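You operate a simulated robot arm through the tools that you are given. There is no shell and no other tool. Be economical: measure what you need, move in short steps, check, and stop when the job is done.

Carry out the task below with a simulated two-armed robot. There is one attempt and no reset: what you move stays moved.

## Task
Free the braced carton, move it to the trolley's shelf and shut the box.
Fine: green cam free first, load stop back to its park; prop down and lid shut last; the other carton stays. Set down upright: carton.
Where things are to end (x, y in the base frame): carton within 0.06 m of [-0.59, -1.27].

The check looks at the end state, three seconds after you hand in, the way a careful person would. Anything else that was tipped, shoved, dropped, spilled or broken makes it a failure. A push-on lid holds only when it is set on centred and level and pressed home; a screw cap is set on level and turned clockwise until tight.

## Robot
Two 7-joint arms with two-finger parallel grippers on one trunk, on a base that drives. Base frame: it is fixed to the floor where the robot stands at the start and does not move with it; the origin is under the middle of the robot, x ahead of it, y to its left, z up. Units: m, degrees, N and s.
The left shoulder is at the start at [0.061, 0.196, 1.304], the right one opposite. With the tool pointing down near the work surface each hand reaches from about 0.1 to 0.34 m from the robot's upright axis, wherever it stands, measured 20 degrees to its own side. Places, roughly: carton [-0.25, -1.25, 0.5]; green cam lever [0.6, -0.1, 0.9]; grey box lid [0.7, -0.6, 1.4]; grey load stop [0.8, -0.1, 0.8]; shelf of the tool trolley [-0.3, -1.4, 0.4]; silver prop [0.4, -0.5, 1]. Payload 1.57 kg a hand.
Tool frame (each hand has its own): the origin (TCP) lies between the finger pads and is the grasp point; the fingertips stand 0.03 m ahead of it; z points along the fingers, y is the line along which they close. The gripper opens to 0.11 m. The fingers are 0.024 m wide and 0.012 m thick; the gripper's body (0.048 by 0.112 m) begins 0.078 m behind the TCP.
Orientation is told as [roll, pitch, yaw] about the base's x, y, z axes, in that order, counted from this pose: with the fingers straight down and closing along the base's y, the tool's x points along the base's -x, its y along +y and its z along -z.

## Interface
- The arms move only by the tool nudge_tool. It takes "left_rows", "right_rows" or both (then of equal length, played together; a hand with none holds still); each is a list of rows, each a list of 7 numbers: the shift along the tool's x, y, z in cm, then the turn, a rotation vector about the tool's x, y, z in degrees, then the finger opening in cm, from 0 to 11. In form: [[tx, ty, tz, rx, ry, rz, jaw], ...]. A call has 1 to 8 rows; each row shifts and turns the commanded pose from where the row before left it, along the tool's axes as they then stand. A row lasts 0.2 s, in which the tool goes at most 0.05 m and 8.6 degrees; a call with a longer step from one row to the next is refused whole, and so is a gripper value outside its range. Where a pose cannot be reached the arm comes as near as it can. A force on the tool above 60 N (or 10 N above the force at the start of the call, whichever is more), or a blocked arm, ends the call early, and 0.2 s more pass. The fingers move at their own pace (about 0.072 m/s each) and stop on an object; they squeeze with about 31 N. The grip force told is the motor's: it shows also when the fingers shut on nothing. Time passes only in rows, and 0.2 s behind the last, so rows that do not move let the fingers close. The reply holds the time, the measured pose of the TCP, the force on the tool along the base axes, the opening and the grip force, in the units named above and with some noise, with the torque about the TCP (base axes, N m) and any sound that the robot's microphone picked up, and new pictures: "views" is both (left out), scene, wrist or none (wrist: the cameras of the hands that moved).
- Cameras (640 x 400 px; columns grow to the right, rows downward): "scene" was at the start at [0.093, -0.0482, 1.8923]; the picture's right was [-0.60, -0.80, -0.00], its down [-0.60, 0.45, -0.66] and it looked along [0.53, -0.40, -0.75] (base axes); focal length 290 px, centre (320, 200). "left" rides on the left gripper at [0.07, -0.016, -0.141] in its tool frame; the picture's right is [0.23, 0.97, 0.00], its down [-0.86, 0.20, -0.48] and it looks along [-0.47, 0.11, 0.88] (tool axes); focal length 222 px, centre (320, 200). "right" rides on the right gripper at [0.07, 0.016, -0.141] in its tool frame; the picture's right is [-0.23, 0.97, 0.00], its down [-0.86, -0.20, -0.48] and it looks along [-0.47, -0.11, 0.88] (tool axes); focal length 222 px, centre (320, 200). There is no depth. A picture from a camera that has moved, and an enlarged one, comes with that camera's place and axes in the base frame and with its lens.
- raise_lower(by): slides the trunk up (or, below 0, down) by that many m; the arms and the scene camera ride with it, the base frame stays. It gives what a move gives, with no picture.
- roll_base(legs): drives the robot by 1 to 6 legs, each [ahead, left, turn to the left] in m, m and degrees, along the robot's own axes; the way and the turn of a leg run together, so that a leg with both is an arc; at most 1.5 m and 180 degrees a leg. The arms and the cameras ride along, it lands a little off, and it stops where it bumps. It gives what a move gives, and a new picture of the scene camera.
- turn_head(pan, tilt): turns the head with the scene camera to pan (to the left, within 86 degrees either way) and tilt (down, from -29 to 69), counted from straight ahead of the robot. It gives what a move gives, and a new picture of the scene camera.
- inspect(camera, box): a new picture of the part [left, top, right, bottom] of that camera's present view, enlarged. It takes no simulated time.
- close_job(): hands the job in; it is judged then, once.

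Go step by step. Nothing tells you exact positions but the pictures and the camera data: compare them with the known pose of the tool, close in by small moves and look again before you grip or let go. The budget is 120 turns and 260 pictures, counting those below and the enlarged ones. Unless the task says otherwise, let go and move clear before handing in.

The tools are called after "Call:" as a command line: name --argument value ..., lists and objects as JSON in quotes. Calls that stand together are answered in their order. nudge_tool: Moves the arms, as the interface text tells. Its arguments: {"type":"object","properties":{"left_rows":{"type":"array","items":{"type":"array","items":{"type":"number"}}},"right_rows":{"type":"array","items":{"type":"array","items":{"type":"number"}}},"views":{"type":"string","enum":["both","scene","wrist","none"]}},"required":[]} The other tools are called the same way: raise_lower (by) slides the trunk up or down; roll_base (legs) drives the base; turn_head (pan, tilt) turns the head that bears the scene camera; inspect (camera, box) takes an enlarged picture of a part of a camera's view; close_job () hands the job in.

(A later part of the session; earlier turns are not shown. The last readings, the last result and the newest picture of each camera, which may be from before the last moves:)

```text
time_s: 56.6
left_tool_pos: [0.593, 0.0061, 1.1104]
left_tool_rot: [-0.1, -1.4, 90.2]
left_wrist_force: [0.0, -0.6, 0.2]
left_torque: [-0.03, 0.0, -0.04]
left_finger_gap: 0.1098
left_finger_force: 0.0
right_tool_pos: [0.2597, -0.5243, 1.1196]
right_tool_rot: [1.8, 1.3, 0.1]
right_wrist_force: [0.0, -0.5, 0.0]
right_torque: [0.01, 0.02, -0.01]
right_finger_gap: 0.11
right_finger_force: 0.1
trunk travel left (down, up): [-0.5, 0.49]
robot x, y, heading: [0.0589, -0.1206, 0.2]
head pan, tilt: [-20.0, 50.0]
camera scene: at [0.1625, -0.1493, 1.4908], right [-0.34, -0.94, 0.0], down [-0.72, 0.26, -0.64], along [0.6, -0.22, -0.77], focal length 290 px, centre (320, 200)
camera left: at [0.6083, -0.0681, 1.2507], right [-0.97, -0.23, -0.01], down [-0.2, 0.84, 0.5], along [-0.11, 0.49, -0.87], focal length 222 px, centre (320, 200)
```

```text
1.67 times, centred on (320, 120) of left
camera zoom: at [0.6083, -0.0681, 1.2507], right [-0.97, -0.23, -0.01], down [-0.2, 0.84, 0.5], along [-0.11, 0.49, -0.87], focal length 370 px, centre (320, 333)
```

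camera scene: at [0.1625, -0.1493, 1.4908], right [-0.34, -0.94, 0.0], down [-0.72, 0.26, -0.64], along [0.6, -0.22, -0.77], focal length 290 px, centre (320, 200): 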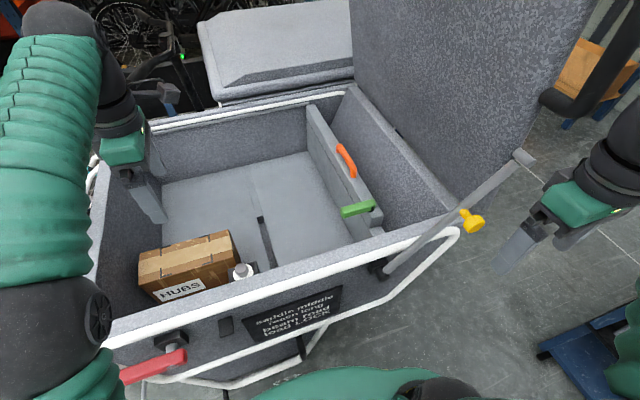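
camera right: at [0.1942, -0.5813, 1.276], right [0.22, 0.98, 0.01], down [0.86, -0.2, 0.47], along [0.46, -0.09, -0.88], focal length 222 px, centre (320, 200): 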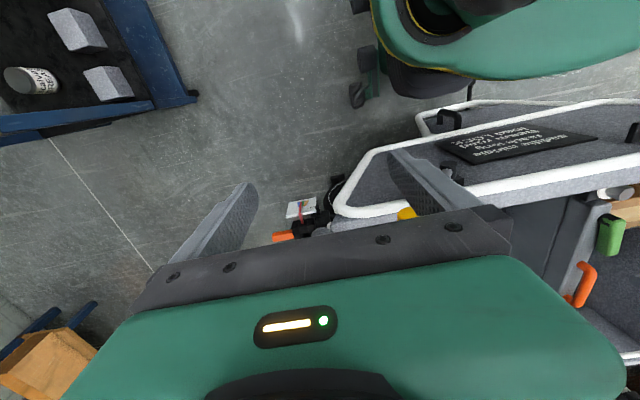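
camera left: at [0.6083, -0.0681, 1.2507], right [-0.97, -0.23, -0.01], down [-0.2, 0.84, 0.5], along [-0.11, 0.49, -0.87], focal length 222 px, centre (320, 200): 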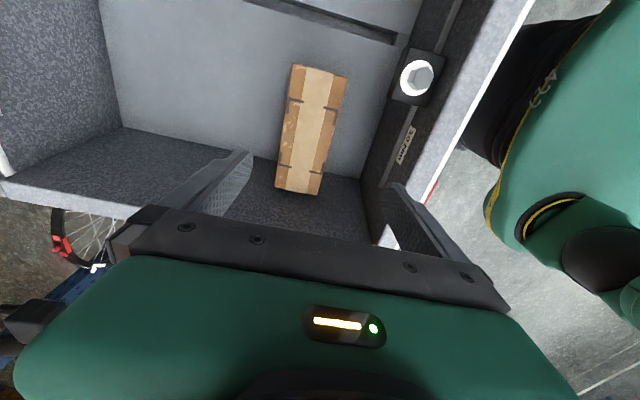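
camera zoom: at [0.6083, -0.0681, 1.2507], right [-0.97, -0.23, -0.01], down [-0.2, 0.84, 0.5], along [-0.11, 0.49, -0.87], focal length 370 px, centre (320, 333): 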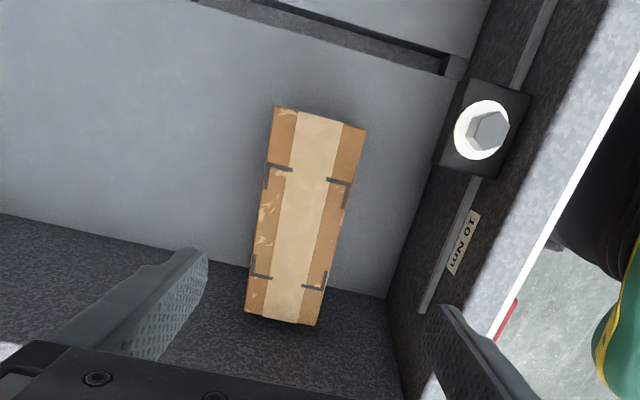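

The carton top spans x 0.571–0.647 and y −0.068–0.122, so its centre is about [0.609, 0.027]. I'll align and descend partway.

Call:
nudge_tool --left_rows '[[-2.1, -1.6, 0, -1.4, 0, 0, 11], [0, 0, 4, 0, 0, 0, 11], [0, 0, 4, 0, 0, 0, 11], [0, 0, 3.5, 0, 0, 0, 11]]' --views "both"

Call:
inspect --camera "left" --box '[160, 0, 480, 240]'

Call:
inspect --camera "scene" --box '[60, 110, 300, 320]'

```text
time_s: 57.6
left_tool_pos: [0.6057, 0.0307, 0.9964]
left_tool_rot: [1.4, -1.5, 90.1]
left_wrist_force: [0.6, -0.7, -0.4]
left_torque: [0.01, 0.04, 0.0]
left_finger_gap: 0.1098
left_finger_force: 0.0
right_tool_pos: [0.2605, -0.5242, 1.1214]
right_tool_rot: [1.6, 1.3, 0.1]
right_wrist_force: [0.6, -0.3, 0.9]
right_torque: [-0.02, 0.0, 0.01]
right_finger_gap: 0.1099
right_finger_force: 0.1
trunk travel left (down, up): [-0.5, 0.49]
robot x, y, heading: [0.0578, -0.126, 0.0]
head pan, tilt: [-20.0, 50.0]
camera scene: at [0.1637, -0.1492, 1.4904], right [-0.34, -0.94, 0.0], down [-0.72, 0.26, -0.64], along [0.6, -0.22, -0.77], focal length 290 px, centre (320, 200)
camera left: at [0.6252, -0.0445, 1.1362], right [-0.97, -0.23, 0.02], down [-0.19, 0.84, 0.5], along [-0.13, 0.49, -0.86], focal length 222 px, centre (320, 200)
```

scene: 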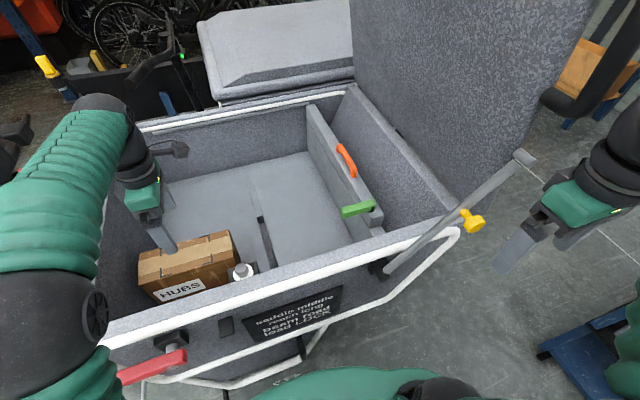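
left: 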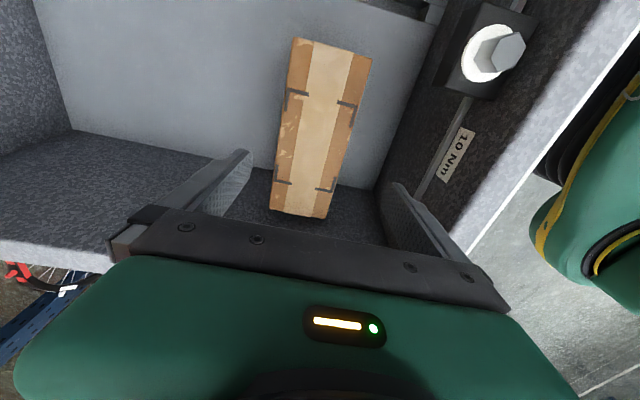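

```text
1.67 times, centred on (320, 120) of left
camera zoom: at [0.6252, -0.0445, 1.1362], right [-0.97, -0.23, 0.02], down [-0.19, 0.84, 0.5], along [-0.13, 0.49, -0.86], focal length 370 px, centre (320, 333)
```

zoom: 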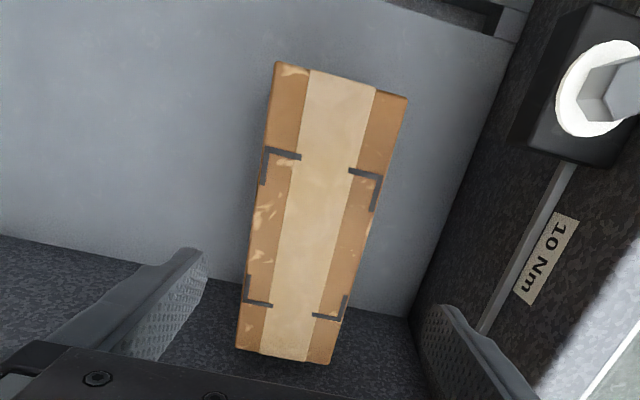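

```text
1.90 times, centred on (180, 215) of scene
camera zoom: at [0.1637, -0.1492, 1.4904], right [-0.34, -0.94, 0.0], down [-0.72, 0.26, -0.64], along [0.6, -0.22, -0.77], focal length 552 px, centre (587, 171)
```

zoom: 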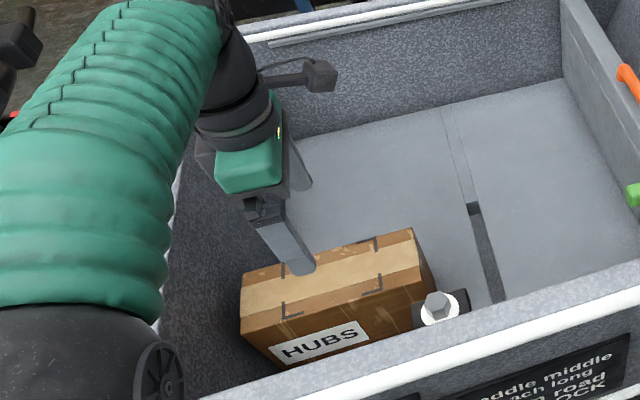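

Closer triangulation puts the carton top at about z 0.857, centre [0.611, 0.041], about 0.084 m wide. I'll level the tool, align and descend further.

Call:
nudge_tool --left_rows '[[-1.0, -0.5, 0, 1.4, 1.5, 0, 11], [0, 0, 4, 0, 0, 0, 11], [0, 0, 4, 0, 0, 0, 11], [0, 0, 2, 0, 0, 0, 11]]' --views "both"

Call:
inspect --camera "left" --box '[160, 0, 480, 240]'

Call:
inspect --camera "scene" --box '[60, 110, 300, 320]'

```text
time_s: 58.6
left_tool_pos: [0.6094, 0.0412, 0.8942]
left_tool_rot: [-0.3, 0.1, 90.1]
left_wrist_force: [0.8, 0.3, 0.2]
left_torque: [-0.01, 0.0, 0.01]
left_finger_gap: 0.11
left_finger_force: 0.0
right_tool_pos: [0.26, -0.5239, 1.1204]
right_tool_rot: [1.7, 1.2, 0.1]
right_wrist_force: [0.3, 0.7, 0.9]
right_torque: [-0.01, -0.03, 0.0]
right_finger_gap: 0.1101
right_finger_force: 0.0
trunk travel left (down, up): [-0.5, 0.49]
robot x, y, heading: [0.0547, -0.1227, 0.3]
head pan, tilt: [-20.0, 50.0]
camera scene: at [0.1628, -0.149, 1.4907], right [-0.34, -0.94, 0.0], down [-0.72, 0.26, -0.64], along [0.6, -0.22, -0.77], focal length 290 px, centre (320, 200)
camera left: at [0.6255, -0.0298, 1.0366], right [-0.97, -0.23, 0.0], down [-0.2, 0.86, 0.48], along [-0.11, 0.46, -0.88], focal length 222 px, centre (320, 200)
```

scene: 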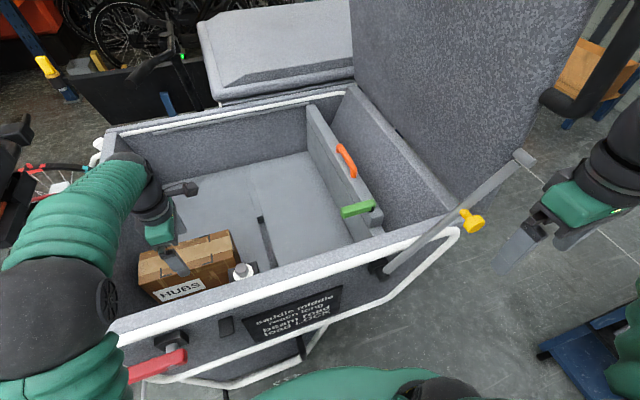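
left: 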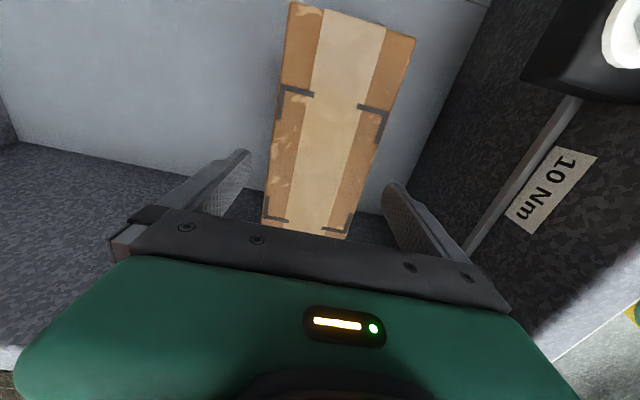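

```text
1.67 times, centred on (320, 120) of left
camera zoom: at [0.6255, -0.0298, 1.0366], right [-0.97, -0.23, 0.0], down [-0.2, 0.86, 0.48], along [-0.11, 0.46, -0.88], focal length 370 px, centre (320, 333)
```

zoom: 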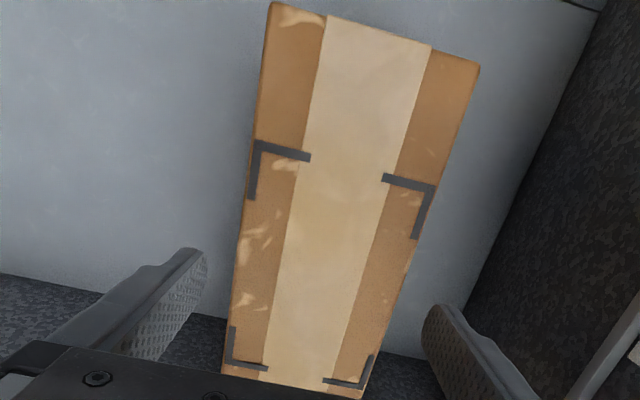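

```text
1.90 times, centred on (180, 215) of scene
camera zoom: at [0.1628, -0.149, 1.4907], right [-0.34, -0.94, 0.0], down [-0.72, 0.26, -0.64], along [0.6, -0.22, -0.77], focal length 552 px, centre (587, 171)
```

zoom: 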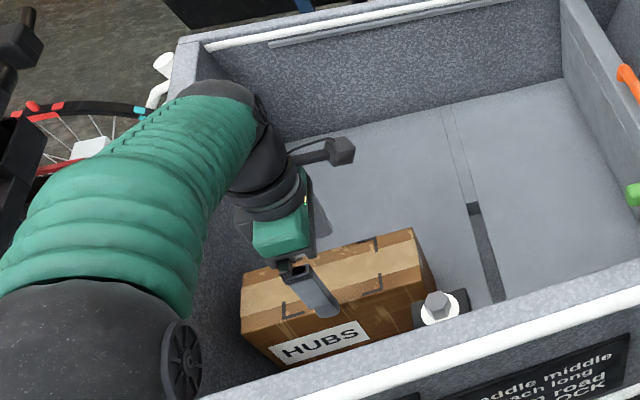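

Call:
nudge_tool --left_rows '[[0, 0, 2.5, 0, 0, 0, 11], [0, 0, 2.5, 0, 0, 0, 11], [0, 0, 2.2, 0, 0, 0, 11], [0, 0, 0, 0, 0, 0, 5], [0, 0, 0, 0, 0, 0, 5], [0, 0, 0, 0, 0, 0, 5]]' --views "both"

```text
time_s: 60.0
left_tool_pos: [0.6098, 0.0391, 0.8227]
left_tool_rot: [-0.1, 0.1, 90.1]
left_wrist_force: [1.0, 1.3, -0.1]
left_torque: [0.14, 0.02, -0.26]
left_finger_gap: 0.0898
left_finger_force: 31.5
right_tool_pos: [0.2602, -0.5242, 1.1203]
right_tool_rot: [1.8, 1.4, 0.1]
right_wrist_force: [-0.3, -0.1, 0.2]
right_torque: [0.0, -0.01, 0.03]
right_finger_gap: 0.1099
right_finger_force: 0.1
trunk travel left (down, up): [-0.5, 0.49]
robot x, y, heading: [0.0633, -0.121, 0.2]
head pan, tilt: [-20.0, 50.0]
camera scene: at [0.1635, -0.149, 1.4906], right [-0.34, -0.94, 0.0], down [-0.72, 0.26, -0.64], along [0.6, -0.22, -0.77], focal length 290 px, centre (320, 200)
camera left: at [0.6269, -0.0314, 0.9648], right [-0.97, -0.23, 0.0], down [-0.2, 0.86, 0.48], along [-0.11, 0.46, -0.88], focal length 222 px, centre (320, 200)
```

scene: 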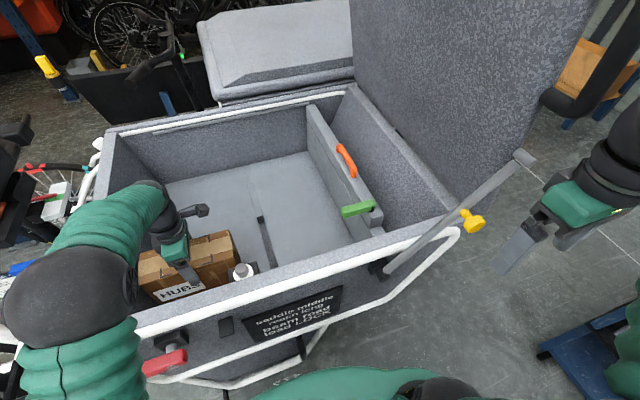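
left: 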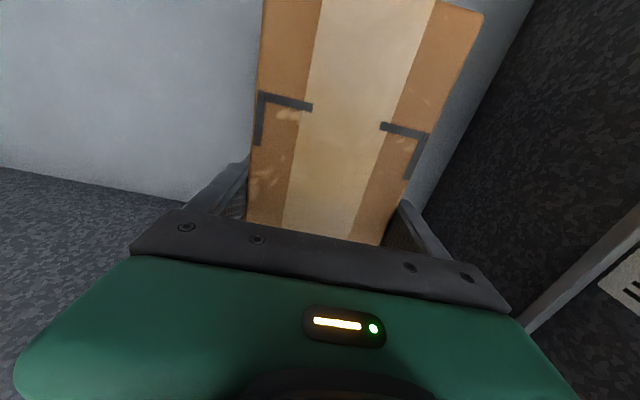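

Gripped (0.09 m wide). I'll lift a little to check the weight and grip.

Call:
nudge_tool --left_rows '[[0, 0, -1.5, 0, 0, 0, 5], [0, 0, -1.5, 0, 0, 0, 5], [0, 0, -2, 0, 0, 0, 5], [0, 0, -2, 0, 0, 0, 5]]' --views "both"

```text
time_s: 61.0
left_tool_pos: [0.6097, 0.0389, 0.8929]
left_tool_rot: [-0.1, 0.2, 90.2]
left_wrist_force: [0.2, -1.2, -15.5]
left_torque: [0.0, 0.04, 0.04]
left_finger_gap: 0.0901
left_finger_force: 31.1
right_tool_pos: [0.2607, -0.5233, 1.1209]
right_tool_rot: [1.7, 1.3, 0.0]
right_wrist_force: [0.6, -0.3, 0.0]
right_torque: [-0.02, 0.04, -0.03]
right_finger_gap: 0.1099
right_finger_force: 0.0
trunk travel left (down, up): [-0.5, 0.49]
robot x, y, heading: [0.0575, -0.1226, 0.3]
head pan, tilt: [-20.0, 50.0]
camera scene: at [0.1647, -0.1483, 1.4906], right [-0.34, -0.94, 0.0], down [-0.72, 0.26, -0.64], along [0.6, -0.22, -0.77], focal length 290 px, centre (320, 200)
camera left: at [0.626, -0.0316, 1.0349], right [-0.97, -0.23, 0.0], down [-0.2, 0.86, 0.48], along [-0.11, 0.46, -0.88], focal length 222 px, centre (320, 200)
```

scene: 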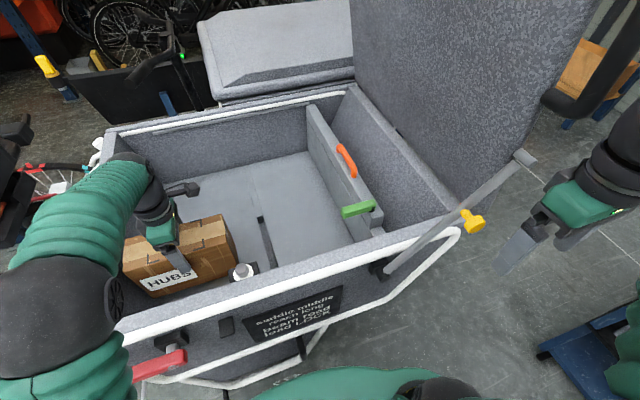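
left: 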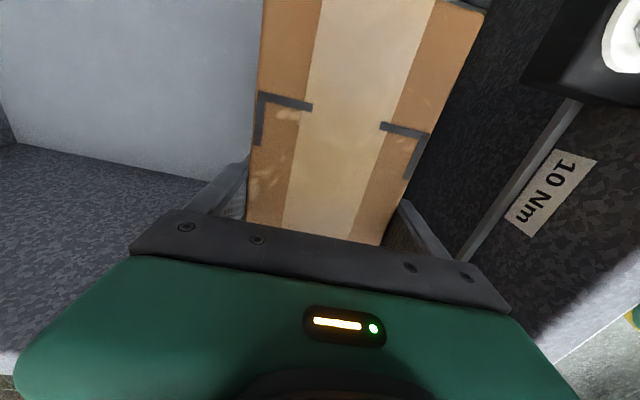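

It lifts cleanly (15.5 N, balanced). I'll raise the trunk to clear the rim, then back away from the bike.

Call:
raise_lower --by 0.26

Call:
turn_head --pan -10 --tilt 55

```text
time_s: 63.7
left_tool_pos: [0.6119, 0.0398, 1.1518]
left_tool_rot: [0.0, 0.1, 90.1]
left_wrist_force: [-0.1, -0.7, -15.9]
left_torque: [-0.04, 0.02, 0.01]
left_finger_gap: 0.09
left_finger_force: 30.9
right_tool_pos: [0.261, -0.5237, 1.3812]
right_tool_rot: [1.8, 1.4, 0.1]
right_wrist_force: [0.7, -0.3, -0.8]
right_torque: [0.0, -0.02, -0.03]
right_finger_gap: 0.1099
right_finger_force: 0.0
trunk travel left (down, up): [-0.76, 0.23]
robot x, y, heading: [0.0596, -0.1263, -0.2]
head pan, tilt: [-20.0, 50.0]
```

```text
time_s: 64.4
left_tool_pos: [0.6107, 0.0397, 1.1522]
left_tool_rot: [-0.1, 0.1, 90.2]
left_wrist_force: [-0.1, 0.7, -15.4]
left_torque: [-0.02, 0.04, 0.02]
left_finger_gap: 0.09
left_finger_force: 31.4
right_tool_pos: [0.2609, -0.5244, 1.3816]
right_tool_rot: [1.8, 1.3, 0.1]
right_wrist_force: [0.3, 0.5, 0.2]
right_torque: [-0.04, 0.01, 0.02]
right_finger_gap: 0.11
right_finger_force: 0.1
trunk travel left (down, up): [-0.76, 0.23]
robot x, y, heading: [0.0574, -0.1252, 0.4]
head pan, tilt: [-10.0, 55.0]
camera scene: at [0.1653, -0.1343, 1.7437], right [-0.17, -0.99, 0.0], down [-0.81, 0.14, -0.57], along [0.56, -0.1, -0.82], focal length 290 px, centre (320, 200)
```

scene: 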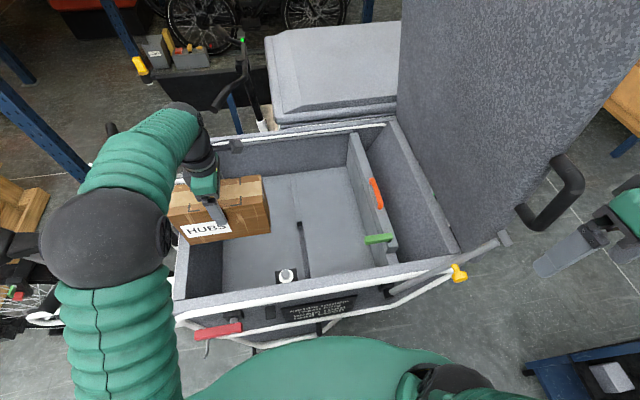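

The carton is clear of the rim. I'll back off from the bike, then turn right toward the trolley.

Call:
roll_base --legs '[[-0.45, 0, 0]]'

Call:
turn_head --pan -70 --tilt 40

```text
time_s: 67.2
left_tool_pos: [0.1574, 0.0367, 1.1507]
left_tool_rot: [0.0, 0.1, 90.1]
left_wrist_force: [0.7, -0.7, -15.6]
left_torque: [0.01, -0.01, 0.01]
left_finger_gap: 0.0901
left_finger_force: 30.9
right_tool_pos: [-0.1916, -0.526, 1.38]
right_tool_rot: [1.7, 1.3, 0.2]
right_wrist_force: [-0.1, 0.1, 0.3]
right_torque: [-0.01, 0.02, 0.0]
right_finger_gap: 0.1101
right_finger_force: 0.0
trunk travel left (down, up): [-0.76, 0.23]
robot x, y, heading: [-0.3959, -0.1239, 0.1]
head pan, tilt: [-10.0, 55.0]
camera scene: at [-0.2872, -0.1357, 1.7434], right [-0.17, -0.99, 0.0], down [-0.81, 0.14, -0.57], along [0.56, -0.1, -0.82], focal length 290 px, centre (320, 200)
```

scene: 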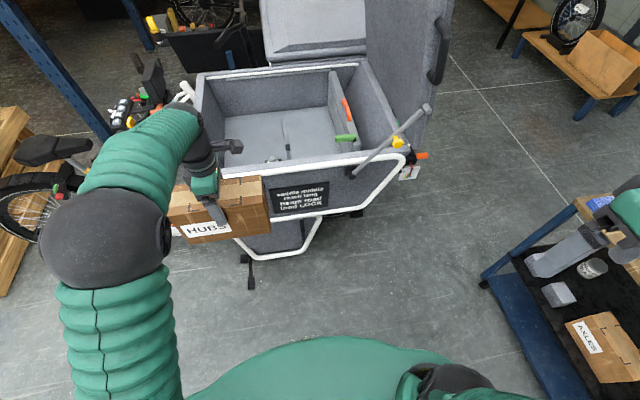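

```text
time_s: 68.5
left_tool_pos: [0.1539, 0.0371, 1.1534]
left_tool_rot: [0.0, 0.1, 90.1]
left_wrist_force: [0.2, -0.2, -15.6]
left_torque: [-0.06, -0.03, -0.02]
left_finger_gap: 0.0897
left_finger_force: 30.8
right_tool_pos: [-0.1957, -0.5243, 1.3812]
right_tool_rot: [1.7, 1.2, 0.0]
right_wrist_force: [0.1, 0.6, -0.1]
right_torque: [-0.02, 0.01, 0.02]
right_finger_gap: 0.11
right_finger_force: 0.0
trunk travel left (down, up): [-0.76, 0.23]
robot x, y, heading: [-0.3985, -0.1253, 0.0]
head pan, tilt: [-70.0, 40.0]
camera scene: at [-0.3314, -0.2029, 1.7644], right [-0.94, -0.34, 0.0], down [-0.22, 0.6, -0.77], along [0.26, -0.72, -0.64], focal length 290 px, centre (320, 200)
```

scene: 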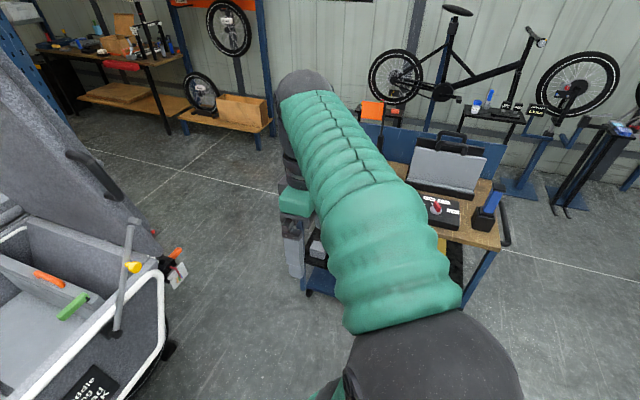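

Call:
roll_base --legs '[[0, 0, -90]]'

Call:
turn_head --pan -10 --tilt 45

```text
time_s: 72.7
left_tool_pos: [-0.2428, -0.6769, 1.1525]
left_tool_rot: [-0.1, 0.1, -0.8]
left_wrist_force: [0.4, -0.1, -15.4]
left_torque: [0.0, 0.08, -0.01]
left_finger_gap: 0.09
left_finger_force: 30.7
right_tool_pos: [-0.7992, -0.3186, 1.3808]
right_tool_rot: [1.7, 1.4, -90.8]
right_wrist_force: [0.1, -0.3, 0.4]
right_torque: [0.0, -0.01, 0.0]
right_finger_gap: 0.11
right_finger_force: 0.1
trunk travel left (down, up): [-0.76, 0.23]
robot x, y, heading: [-0.3975, -0.1221, -90.9]
head pan, tilt: [-70.0, 40.0]
camera scene: at [-0.4782, -0.1878, 1.7645], right [-0.33, 0.94, 0.0], down [0.61, 0.21, -0.77], along [-0.72, -0.25, -0.64], focal length 290 px, centre (320, 200)
```

scene: 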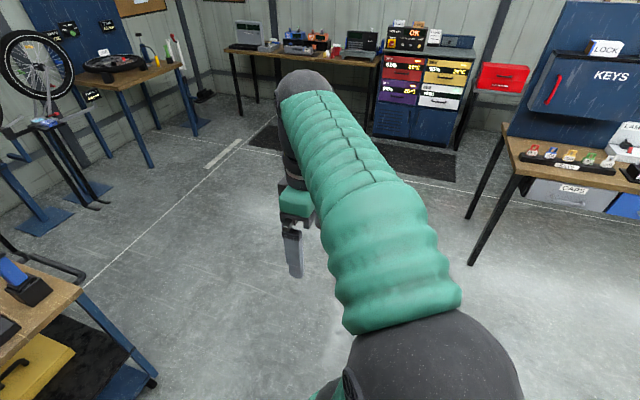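

```text
time_s: 74.0
left_tool_pos: [-0.2446, -0.6764, 1.1547]
left_tool_rot: [-0.1, 0.1, -0.8]
left_wrist_force: [0.1, -0.3, -15.8]
left_torque: [0.01, 0.03, -0.01]
left_finger_gap: 0.0899
left_finger_force: 31.5
right_tool_pos: [-0.8002, -0.3169, 1.382]
right_tool_rot: [1.7, 1.2, -90.8]
right_wrist_force: [0.1, 0.5, -1.1]
right_torque: [0.01, -0.01, -0.01]
right_finger_gap: 0.11
right_finger_force: 0.0
trunk travel left (down, up): [-0.76, 0.23]
robot x, y, heading: [-0.3977, -0.1294, -90.9]
head pan, tilt: [-10.0, 45.0]
camera scene: at [-0.4136, -0.2397, 1.757], right [-0.98, 0.19, 0.0], down [0.13, 0.7, -0.7], along [-0.13, -0.69, -0.71], focal length 290 px, centre (320, 200)
```

scene: 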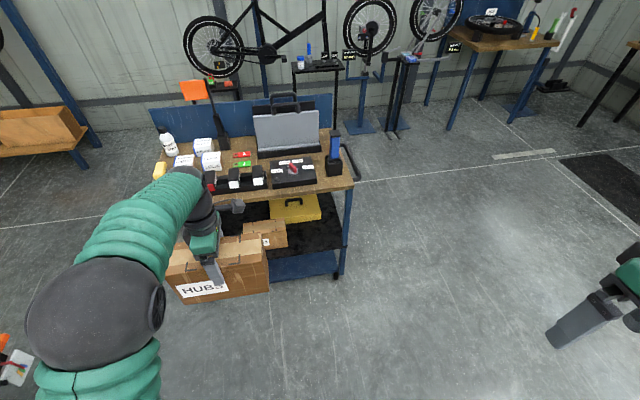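

Now I face the trolley; the "AXLES" carton sits at the shelf's left and a yellow case behind. I'll lower the trunk to shelf level to measure the shelf and the top-board clearance.

Call:
raise_lower --by -0.5

Call:
turn_head --pan -8 --tilt 35

Call:
inspect --camera "scene" --box '[160, 60, 400, 260]'

```text
refused: -0.5 is not a number from -0.4 to 0.4
```

```text
time_s: 74.7
left_tool_pos: [-0.2446, -0.6768, 1.1538]
left_tool_rot: [-0.1, 0.0, -0.7]
left_wrist_force: [0.4, -0.1, -15.5]
left_torque: [0.01, 0.06, 0.02]
left_finger_gap: 0.0901
left_finger_force: 31.3
right_tool_pos: [-0.7998, -0.3164, 1.3817]
right_tool_rot: [1.7, 1.1, -90.8]
right_wrist_force: [-0.5, -0.4, 0.0]
right_torque: [0.01, -0.01, -0.03]
right_finger_gap: 0.11
right_finger_force: 0.1
trunk travel left (down, up): [-0.76, 0.23]
robot x, y, heading: [-0.3964, -0.124, -90.8]
head pan, tilt: [-8.0, 35.0]
camera scene: at [-0.4118, -0.2468, 1.7718], right [-0.99, 0.15, 0.0], down [0.09, 0.57, -0.82], along [-0.13, -0.81, -0.58], focal length 290 px, centre (320, 200)
```

scene: 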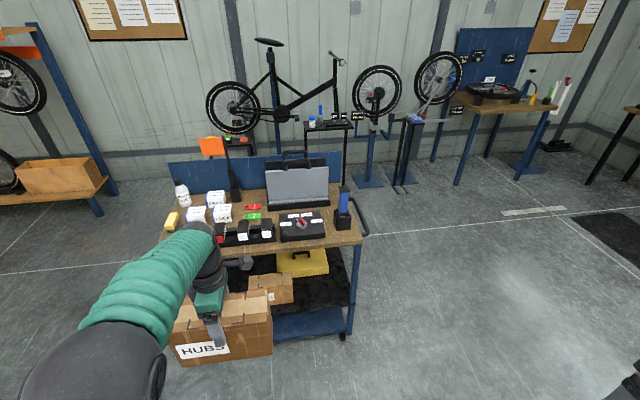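

```text
2.00 times, centred on (280, 160) of scene
camera zoom: at [-0.4118, -0.2468, 1.7718], right [-0.99, 0.15, 0.0], down [0.09, 0.57, -0.82], along [-0.13, -0.81, -0.58], focal length 579 px, centre (400, 280)
```

zoom: 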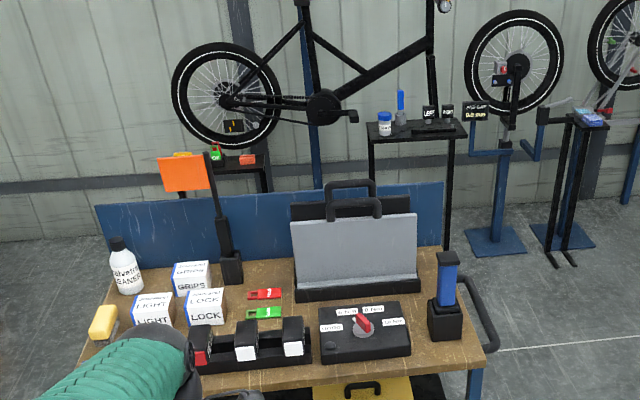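

Call:
raise_lower --by -0.4

Call:
roll_base --legs '[[0, -0.3, 0]]'

Call:
inspect --camera "scene" --box '[100, 100, 400, 300]'

```text
time_s: 77.5
left_tool_pos: [-0.2447, -0.6743, 0.843]
left_tool_rot: [0.0, 0.2, -0.7]
left_wrist_force: [0.2, -0.7, -14.8]
left_torque: [-0.01, 0.02, -0.03]
left_finger_gap: 0.0896
left_finger_force: 30.8
right_tool_pos: [-0.746, -0.2809, 0.9892]
right_tool_rot: [16.9, 11.6, -88.5]
right_wrist_force: [0.1, 0.0, 1.0]
right_torque: [0.02, 0.01, 0.04]
right_finger_gap: 0.11
right_finger_force: 0.1
trunk travel left (down, up): [-0.452, 0.538]
robot x, y, heading: [-0.3971, -0.124, -90.6]
head pan, tilt: [-8.0, 35.0]
stopped: the arm was blocked; the commanded pose is now the measured one
```

```text
time_s: 79.5
left_tool_pos: [-0.5426, -0.6696, 0.848]
left_tool_rot: [-0.2, 0.3, -0.9]
left_wrist_force: [1.1, -0.8, -15.8]
left_torque: [0.02, 0.05, 0.05]
left_finger_gap: 0.0899
left_finger_force: 31.1
right_tool_pos: [-1.0415, -0.2738, 0.9944]
right_tool_rot: [16.8, 11.7, -88.4]
right_wrist_force: [-0.2, -0.1, -0.5]
right_torque: [0.02, 0.01, 0.01]
right_finger_gap: 0.11
right_finger_force: 0.1
trunk travel left (down, up): [-0.452, 0.538]
robot x, y, heading: [-0.6999, -0.1181, -90.8]
head pan, tilt: [-8.0, 35.0]
camera scene: at [-0.7072, -0.2411, 1.4667], right [-0.99, 0.16, 0.01], down [0.09, 0.57, -0.82], along [-0.13, -0.81, -0.58], focal length 290 px, centre (320, 200)
```

scene: 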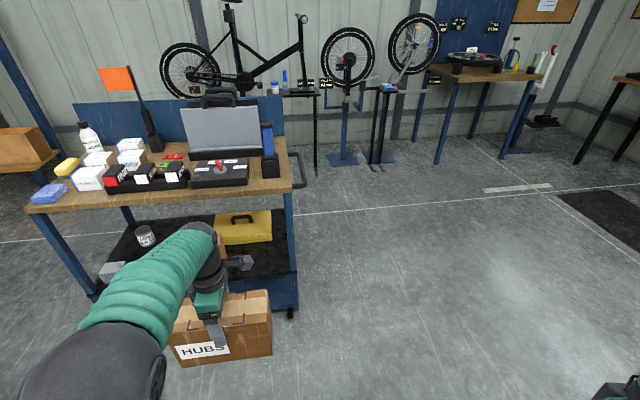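

```text
2.00 times, centred on (250, 200) of scene
camera zoom: at [-0.7072, -0.2411, 1.4667], right [-0.99, 0.16, 0.01], down [0.09, 0.57, -0.82], along [-0.13, -0.81, -0.58], focal length 579 px, centre (460, 200)
```

zoom: 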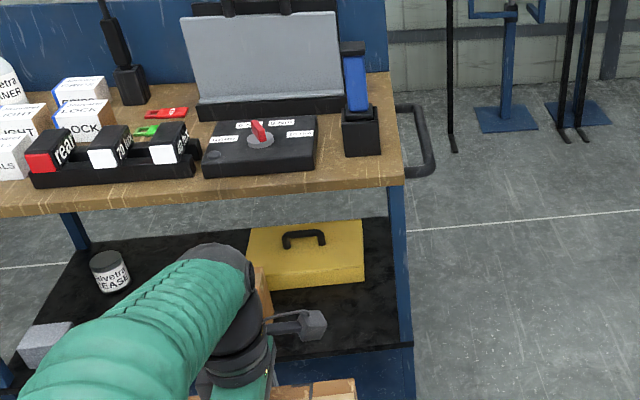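

The right arm was blocked against the robot itself while lowering. I'll bring it forward and up so that the trunk can go lower.

Call:
nudge_tool --right_rows '[[-3, 0, -3, 0, 0, 0, 11], [-4, 0, -2, 0, 0, 0, 11], [-4, 0, -2, 0, 0, 0, 11], [-4, 0, -2, -4, -4, 0, 11], [-4, 0, -2, -4, -4, 0, 11], [-3, 0, 0, -4, -4, 0, 11], [0, 0, 0, -4, 0, 0, 11]]' --views "scene"

Call:
turn_head --pan -40 --tilt 60

```text
time_s: 81.2
left_tool_pos: [-0.5469, -0.6688, 0.8457]
left_tool_rot: [-0.3, 0.0, -1.0]
left_wrist_force: [-0.4, -0.8, -15.8]
left_torque: [-0.01, 0.01, 0.03]
left_finger_gap: 0.0899
left_finger_force: 30.6
right_tool_pos: [-1.0762, -0.5107, 1.0544]
right_tool_rot: [32.6, 0.6, -93.0]
right_wrist_force: [1.2, 0.5, 0.2]
right_torque: [-0.03, -0.01, 0.01]
right_finger_gap: 0.11
right_finger_force: 0.0
trunk travel left (down, up): [-0.452, 0.538]
robot x, y, heading: [-0.697, -0.116, -90.8]
head pan, tilt: [-8.0, 35.0]
camera scene: at [-0.7151, -0.2417, 1.4637], right [-0.99, 0.16, 0.0], down [0.09, 0.57, -0.82], along [-0.13, -0.81, -0.58], focal length 290 px, centre (320, 200)
```

scene: 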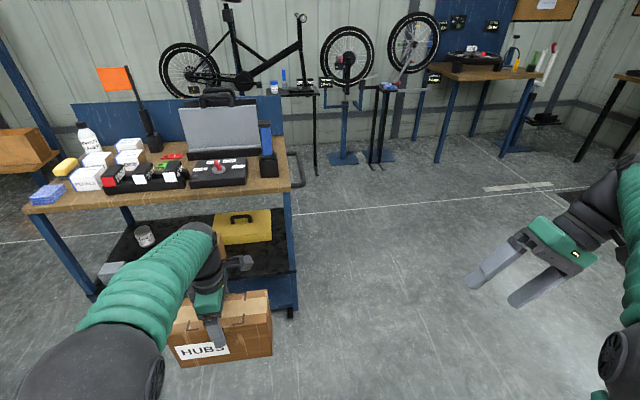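

```text
time_s: 82.1
left_tool_pos: [-0.5477, -0.6688, 0.8461]
left_tool_rot: [-0.2, 0.0, -0.9]
left_wrist_force: [-0.3, 0.1, -15.7]
left_torque: [-0.03, 0.01, -0.03]
left_finger_gap: 0.0898
left_finger_force: 30.9
right_tool_pos: [-1.0748, -0.5108, 1.0545]
right_tool_rot: [32.5, 0.7, -93.0]
right_wrist_force: [0.2, 0.6, -0.1]
right_torque: [0.02, -0.01, 0.02]
right_finger_gap: 0.11
right_finger_force: 0.0
trunk travel left (down, up): [-0.452, 0.538]
robot x, y, heading: [-0.6998, -0.1168, -91.3]
head pan, tilt: [-40.0, 60.0]
camera scene: at [-0.7447, -0.2051, 1.4296], right [-0.76, 0.65, 0.0], down [0.57, 0.66, -0.5], along [-0.33, -0.37, -0.87], focal length 290 px, centre (320, 200)
```

scene: 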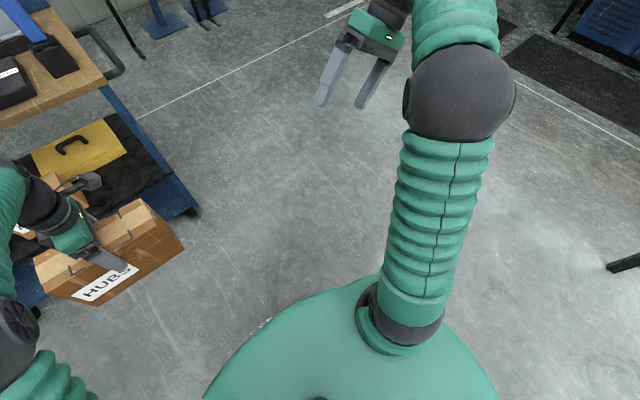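

Call:
nudge_tool --right_rows '[[0, 0, 0, 8, 0, 0, 11], [0, 0, 0, 8, 0, 0, 11], [0, 0, 0, 8, 0, 0, 11], [0, 0, 0, 8, 0, 0, 11]]' --views "none"

Call:
raise_lower --by -0.24

Call:
turn_head --pan 5 --tilt 25

Call:
inspect --camera "scene" --box '[160, 120, 400, 320]'

```text
time_s: 83.1
left_tool_pos: [-0.5465, -0.6691, 0.847]
left_tool_rot: [-0.3, 0.1, -0.9]
left_wrist_force: [0.1, -0.1, -16.1]
left_torque: [-0.01, 0.07, -0.03]
left_finger_gap: 0.0897
left_finger_force: 30.7
right_tool_pos: [-1.0747, -0.5095, 1.0555]
right_tool_rot: [0.4, 0.5, -93.1]
right_wrist_force: [0.5, -0.2, -0.3]
right_torque: [0.01, 0.01, -0.01]
right_finger_gap: 0.1101
right_finger_force: 0.1
trunk travel left (down, up): [-0.452, 0.538]
robot x, y, heading: [-0.6991, -0.1204, -91.0]
head pan, tilt: [-40.0, 60.0]
```

```text
time_s: 85.6
left_tool_pos: [-0.5483, -0.6684, 0.6075]
left_tool_rot: [-0.3, 0.1, -0.9]
left_wrist_force: [-0.1, 0.5, -16.7]
left_torque: [0.04, 0.03, 0.0]
left_finger_gap: 0.09
left_finger_force: 31.4
right_tool_pos: [-1.076, -0.5092, 0.8148]
right_tool_rot: [0.6, 0.6, -93.0]
right_wrist_force: [0.0, -0.3, 0.0]
right_torque: [-0.02, 0.01, 0.02]
right_finger_gap: 0.11
right_finger_force: 0.1
trunk travel left (down, up): [-0.212, 0.778]
robot x, y, heading: [-0.7007, -0.1212, -90.8]
head pan, tilt: [-40.0, 60.0]
```

```text
time_s: 86.7
left_tool_pos: [-0.5477, -0.6672, 0.607]
left_tool_rot: [-0.3, 0.1, -1.0]
left_wrist_force: [-0.1, -0.4, -15.7]
left_torque: [0.02, 0.07, 0.02]
left_finger_gap: 0.09
left_finger_force: 31.1
right_tool_pos: [-1.0748, -0.5089, 0.8149]
right_tool_rot: [0.6, 0.7, -93.0]
right_wrist_force: [-0.3, 0.4, -0.4]
right_torque: [0.0, 0.06, -0.01]
right_finger_gap: 0.11
right_finger_force: 0.1
trunk travel left (down, up): [-0.212, 0.778]
robot x, y, heading: [-0.6977, -0.1182, -90.7]
head pan, tilt: [5.0, 25.0]
camera scene: at [-0.6939, -0.2457, 1.2394], right [-1.0, -0.07, 0.0], down [-0.03, 0.43, -0.9], along [0.06, -0.9, -0.43], focal length 290 px, centre (320, 200)
```

scene: 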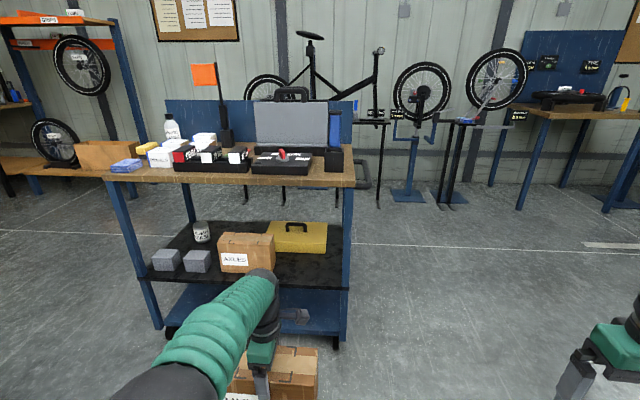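

```text
2.00 times, centred on (280, 220) of scene
camera zoom: at [-0.6939, -0.2457, 1.2394], right [-1.0, -0.07, 0.0], down [-0.03, 0.43, -0.9], along [0.06, -0.9, -0.43], focal length 579 px, centre (400, 160)
```

zoom: 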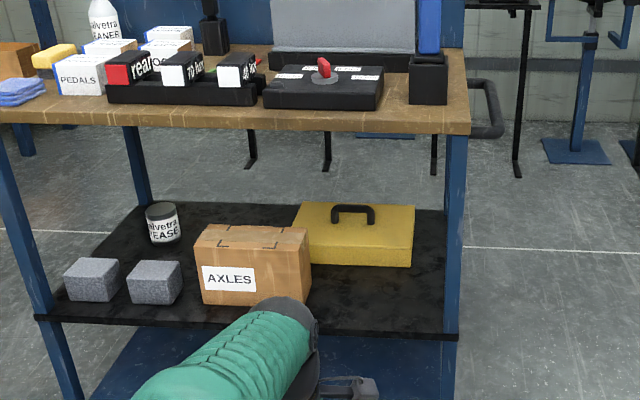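

The board underside is at about 0.865, while my wrist top would be at about 0.85 with this high grip, so that is too tight. I'll set the carton on the clear floor here and re-grip it deeper, so the hand sits lower.

Call:
raise_lower --by -0.2

Call:
turn_head --pan 15 --tilt 55

```text
time_s: 88.9
left_tool_pos: [-0.5477, -0.6679, 0.4062]
left_tool_rot: [-0.3, 0.1, -0.9]
left_wrist_force: [0.5, 0.1, -16.2]
left_torque: [0.02, 0.05, 0.0]
left_finger_gap: 0.0897
left_finger_force: 30.1
right_tool_pos: [-1.0746, -0.5095, 0.6157]
right_tool_rot: [0.6, 0.7, -92.9]
right_wrist_force: [0.3, 0.2, -0.6]
right_torque: [-0.02, -0.02, -0.03]
right_finger_gap: 0.1101
right_finger_force: 0.1
trunk travel left (down, up): [-0.012, 0.978]
robot x, y, heading: [-0.6958, -0.1217, -90.8]
head pan, tilt: [5.0, 25.0]
```

```text
time_s: 89.9
left_tool_pos: [-0.5477, -0.6679, 0.4062]
left_tool_rot: [-0.3, 0.2, -0.8]
left_wrist_force: [0.0, -0.6, -15.1]
left_torque: [0.03, 0.03, 0.01]
left_finger_gap: 0.0897
left_finger_force: 30.7
right_tool_pos: [-1.0757, -0.5092, 0.615]
right_tool_rot: [0.6, 0.7, -93.1]
right_wrist_force: [-0.8, 0.3, -0.6]
right_torque: [0.01, -0.01, 0.0]
right_finger_gap: 0.1098
right_finger_force: 0.0
trunk travel left (down, up): [-0.012, 0.978]
robot x, y, heading: [-0.6994, -0.1194, -91.0]
head pan, tilt: [15.0, 55.0]
camera scene: at [-0.6829, -0.2227, 0.9956], right [-0.97, -0.24, 0.0], down [-0.2, 0.8, -0.57], along [0.14, -0.55, -0.82], focal length 290 px, centre (320, 200)
```

scene: 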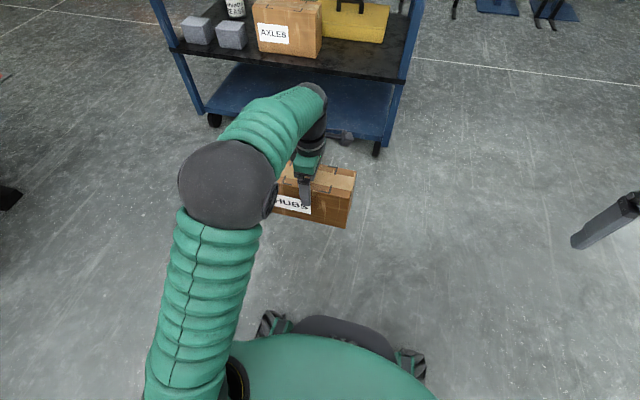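

Call:
nudge_tool --left_rows '[[0, 0, 4, 0, 0, 0, 5], [0, 0, 4, 0, 0, 0, 5], [0, 0, 4, 0, 0, 0, 5], [0, 0, 4, 0, 0, 0, 5], [0, 0, 4, 0, 0, 0, 5], [0, 0, 4, 0, 0, 0, 5]]' --views "scene"

```text
time_s: 91.3
left_tool_pos: [-0.5473, -0.669, 0.165]
left_tool_rot: [-0.4, 0.1, -0.9]
left_wrist_force: [-0.6, -1.4, -15.0]
left_torque: [-0.02, -0.01, -0.02]
left_finger_gap: 0.0899
left_finger_force: 31.6
right_tool_pos: [-1.0757, -0.5083, 0.6154]
right_tool_rot: [0.5, 0.7, -93.0]
right_wrist_force: [0.6, -0.2, -0.3]
right_torque: [0.02, -0.03, 0.0]
right_finger_gap: 0.1099
right_finger_force: 0.2
trunk travel left (down, up): [-0.012, 0.978]
robot x, y, heading: [-0.7003, -0.1199, -91.0]
head pan, tilt: [15.0, 55.0]
camera scene: at [-0.6827, -0.2231, 0.9954], right [-0.97, -0.24, 0.0], down [-0.2, 0.8, -0.57], along [0.14, -0.55, -0.82], focal length 290 px, centre (320, 200)
```

scene: 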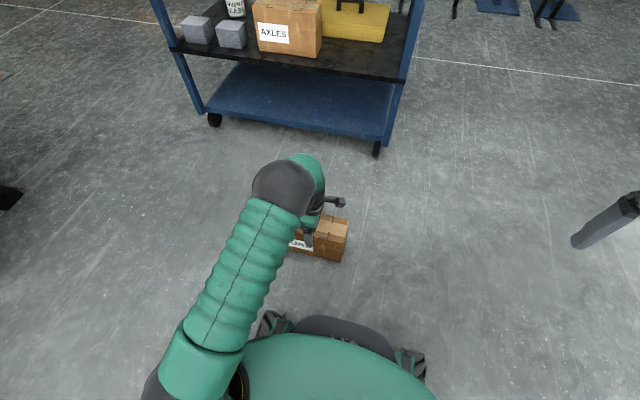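

Reachable. I'll continue down in small steps until the carton touches the floor.

Call:
nudge_tool --left_rows '[[0, 0, 2, 0, 0, 0, 5], [0, 0, 1, 0, 0, 0, 5], [0, 0, 0.6, 0, 0, 0, 5], [0, 0, 0.6, 0, 0, 0, 5], [0, 0, 0.6, 0, 0, 0, 5], [0, 0, 0.6, 0, 0, 0, 5], [0, 0, 0.6, 0, 0, 0, 5]]' --views "wrist"

```text
time_s: 92.9
left_tool_pos: [-0.5482, -0.6706, 0.1134]
left_tool_rot: [-0.8, 0.0, -0.9]
left_wrist_force: [-2.6, 18.4, 56.0]
left_torque: [0.98, 0.25, -0.03]
left_finger_gap: 0.0905
left_finger_force: 30.9
right_tool_pos: [-1.0757, -0.5049, 0.6179]
right_tool_rot: [0.8, 0.2, -93.0]
right_wrist_force: [-0.2, 0.6, 0.2]
right_torque: [0.01, 0.0, -0.02]
right_finger_gap: 0.1101
right_finger_force: 0.0
trunk travel left (down, up): [-0.012, 0.978]
robot x, y, heading: [-0.6992, -0.1169, -91.0]
head pan, tilt: [15.0, 55.0]
camera left: at [-0.6185, -0.6853, 0.2561], right [-0.21, 0.98, -0.01], down [0.86, 0.19, 0.48], along [0.47, 0.09, -0.88], focal length 222 px, centre (320, 200)
```

left: 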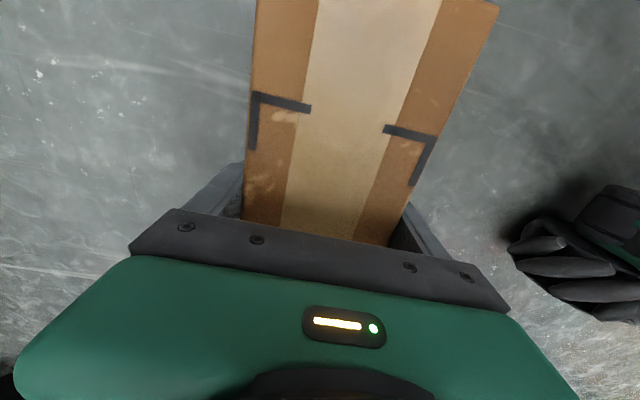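

Landed. I'll open, go about 3 cm deeper and re-grip.

Call:
nudge_tool --left_rows '[[0, 0, -0.5, 0, 0, 0, 11], [0, 0, 0, 0, 0, 0, 11], [0, 0, 1.2, 0.6, 0, 0, 11], [0, 0, 1.2, 0, 0, 0, 11], [0, 0, 0.5, 0, 0, 0, 11]]' --views "both"

Call:
inspect --camera "scene" --box '[240, 140, 400, 280]'

```text
time_s: 94.1
left_tool_pos: [-0.5476, -0.6694, 0.0836]
left_tool_rot: [-1.0, 0.0, -1.0]
left_wrist_force: [0.4, -0.8, 0.7]
left_torque: [-0.01, 0.01, -0.03]
left_finger_gap: 0.11
left_finger_force: 0.1
right_tool_pos: [-1.0758, -0.5069, 0.6143]
right_tool_rot: [0.7, 0.6, -93.1]
right_wrist_force: [0.1, 1.1, -1.0]
right_torque: [0.01, 0.0, -0.05]
right_finger_gap: 0.11
right_finger_force: 0.0
trunk travel left (down, up): [-0.012, 0.978]
robot x, y, heading: [-0.6963, -0.1178, -90.8]
head pan, tilt: [15.0, 55.0]
camera scene: at [-0.6836, -0.2211, 0.9958], right [-0.97, -0.24, 0.0], down [-0.2, 0.8, -0.57], along [0.14, -0.55, -0.82], focal length 290 px, centre (320, 200)
camera left: at [-0.6183, -0.6833, 0.2252], right [-0.21, 0.98, -0.02], down [0.86, 0.19, 0.47], along [0.47, 0.09, -0.88], focal length 222 px, centre (320, 200)
```

scene: 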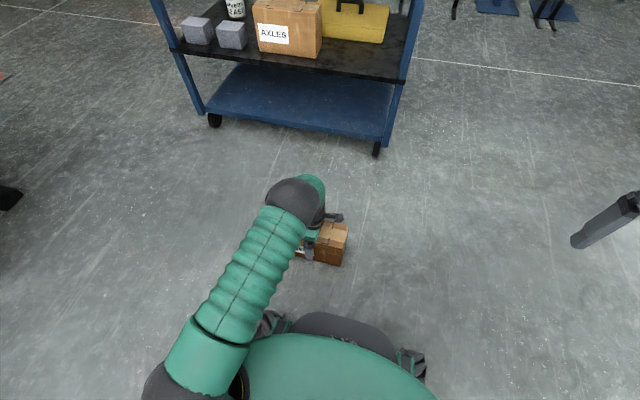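
left: 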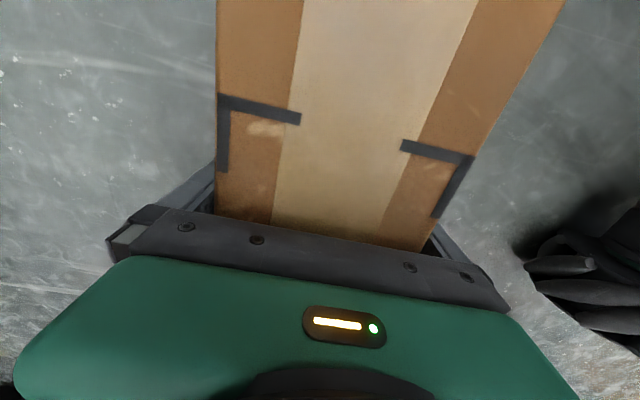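

```text
2.86 times, centred on (320, 210) of scene
camera zoom: at [-0.6836, -0.2211, 0.9958], right [-0.97, -0.24, 0.0], down [-0.2, 0.8, -0.57], along [0.14, -0.55, -0.82], focal length 828 px, centre (320, 171)
```

zoom: 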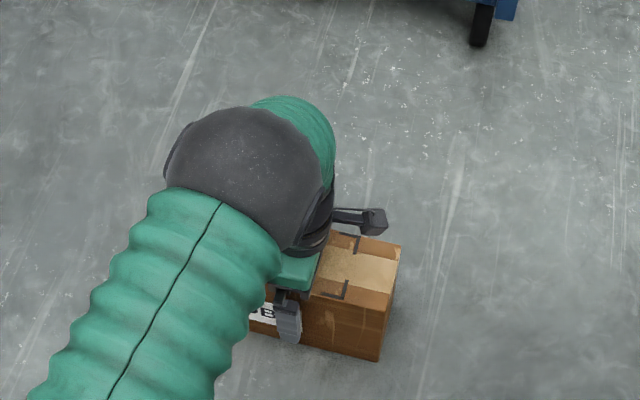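

Call:
nudge_tool --left_rows '[[0, 0, 0.4, -1, 0, 0, 11], [0, 0, 0, 0, 0, 0, 5], [0, 0, 0, 0, 0, 0, 5], [0, 0, -2, 0, 0, 0, 5], [0, 0, -4, 0, 0, 0, 5], [0, 0, -4, 0, 0, 0, 5], [0, 0, -4, 0, 0, 0, 5], [0, 0, -4, 0, 0, 0, 5]]' --views "both"

```text
time_s: 95.9
left_tool_pos: [-0.5477, -0.669, 0.2589]
left_tool_rot: [0.0, 0.1, -0.9]
left_wrist_force: [-0.2, -0.4, -16.2]
left_torque: [0.01, 0.02, 0.02]
left_finger_gap: 0.0893
left_finger_force: 31.1
right_tool_pos: [-1.0753, -0.509, 0.614]
right_tool_rot: [0.7, 0.6, -93.2]
right_wrist_force: [0.5, 0.4, 0.0]
right_torque: [0.01, -0.01, -0.01]
right_finger_gap: 0.1101
right_finger_force: 0.2
trunk travel left (down, up): [-0.012, 0.978]
robot x, y, heading: [-0.7008, -0.1197, -91.1]
head pan, tilt: [15.0, 55.0]
camera scene: at [-0.6832, -0.2225, 0.9955], right [-0.97, -0.24, 0.0], down [-0.2, 0.8, -0.57], along [0.14, -0.55, -0.82], focal length 290 px, centre (320, 200)
camera left: at [-0.6188, -0.6856, 0.3996], right [-0.21, 0.98, 0.0], down [0.86, 0.18, 0.48], along [0.47, 0.1, -0.88], focal length 222 px, centre (320, 200)
```

scene: 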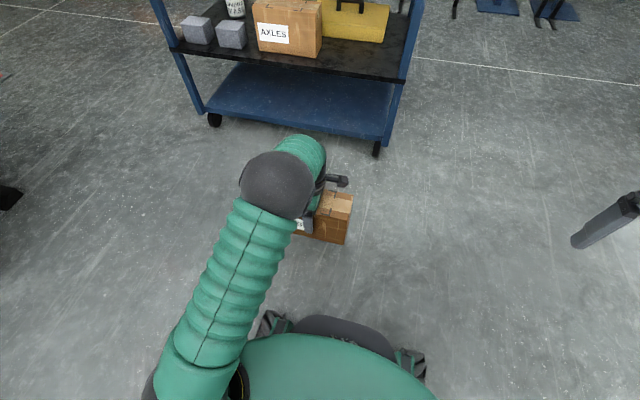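
left: 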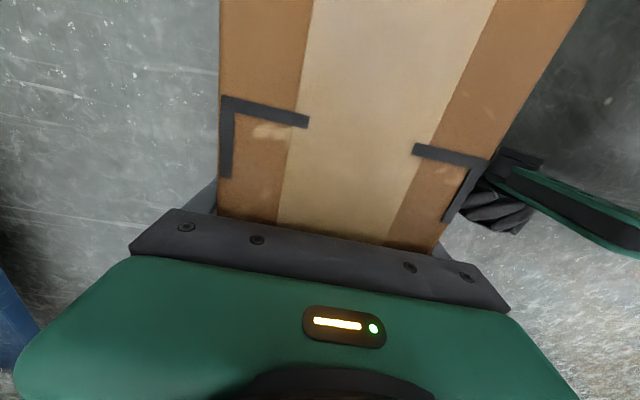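

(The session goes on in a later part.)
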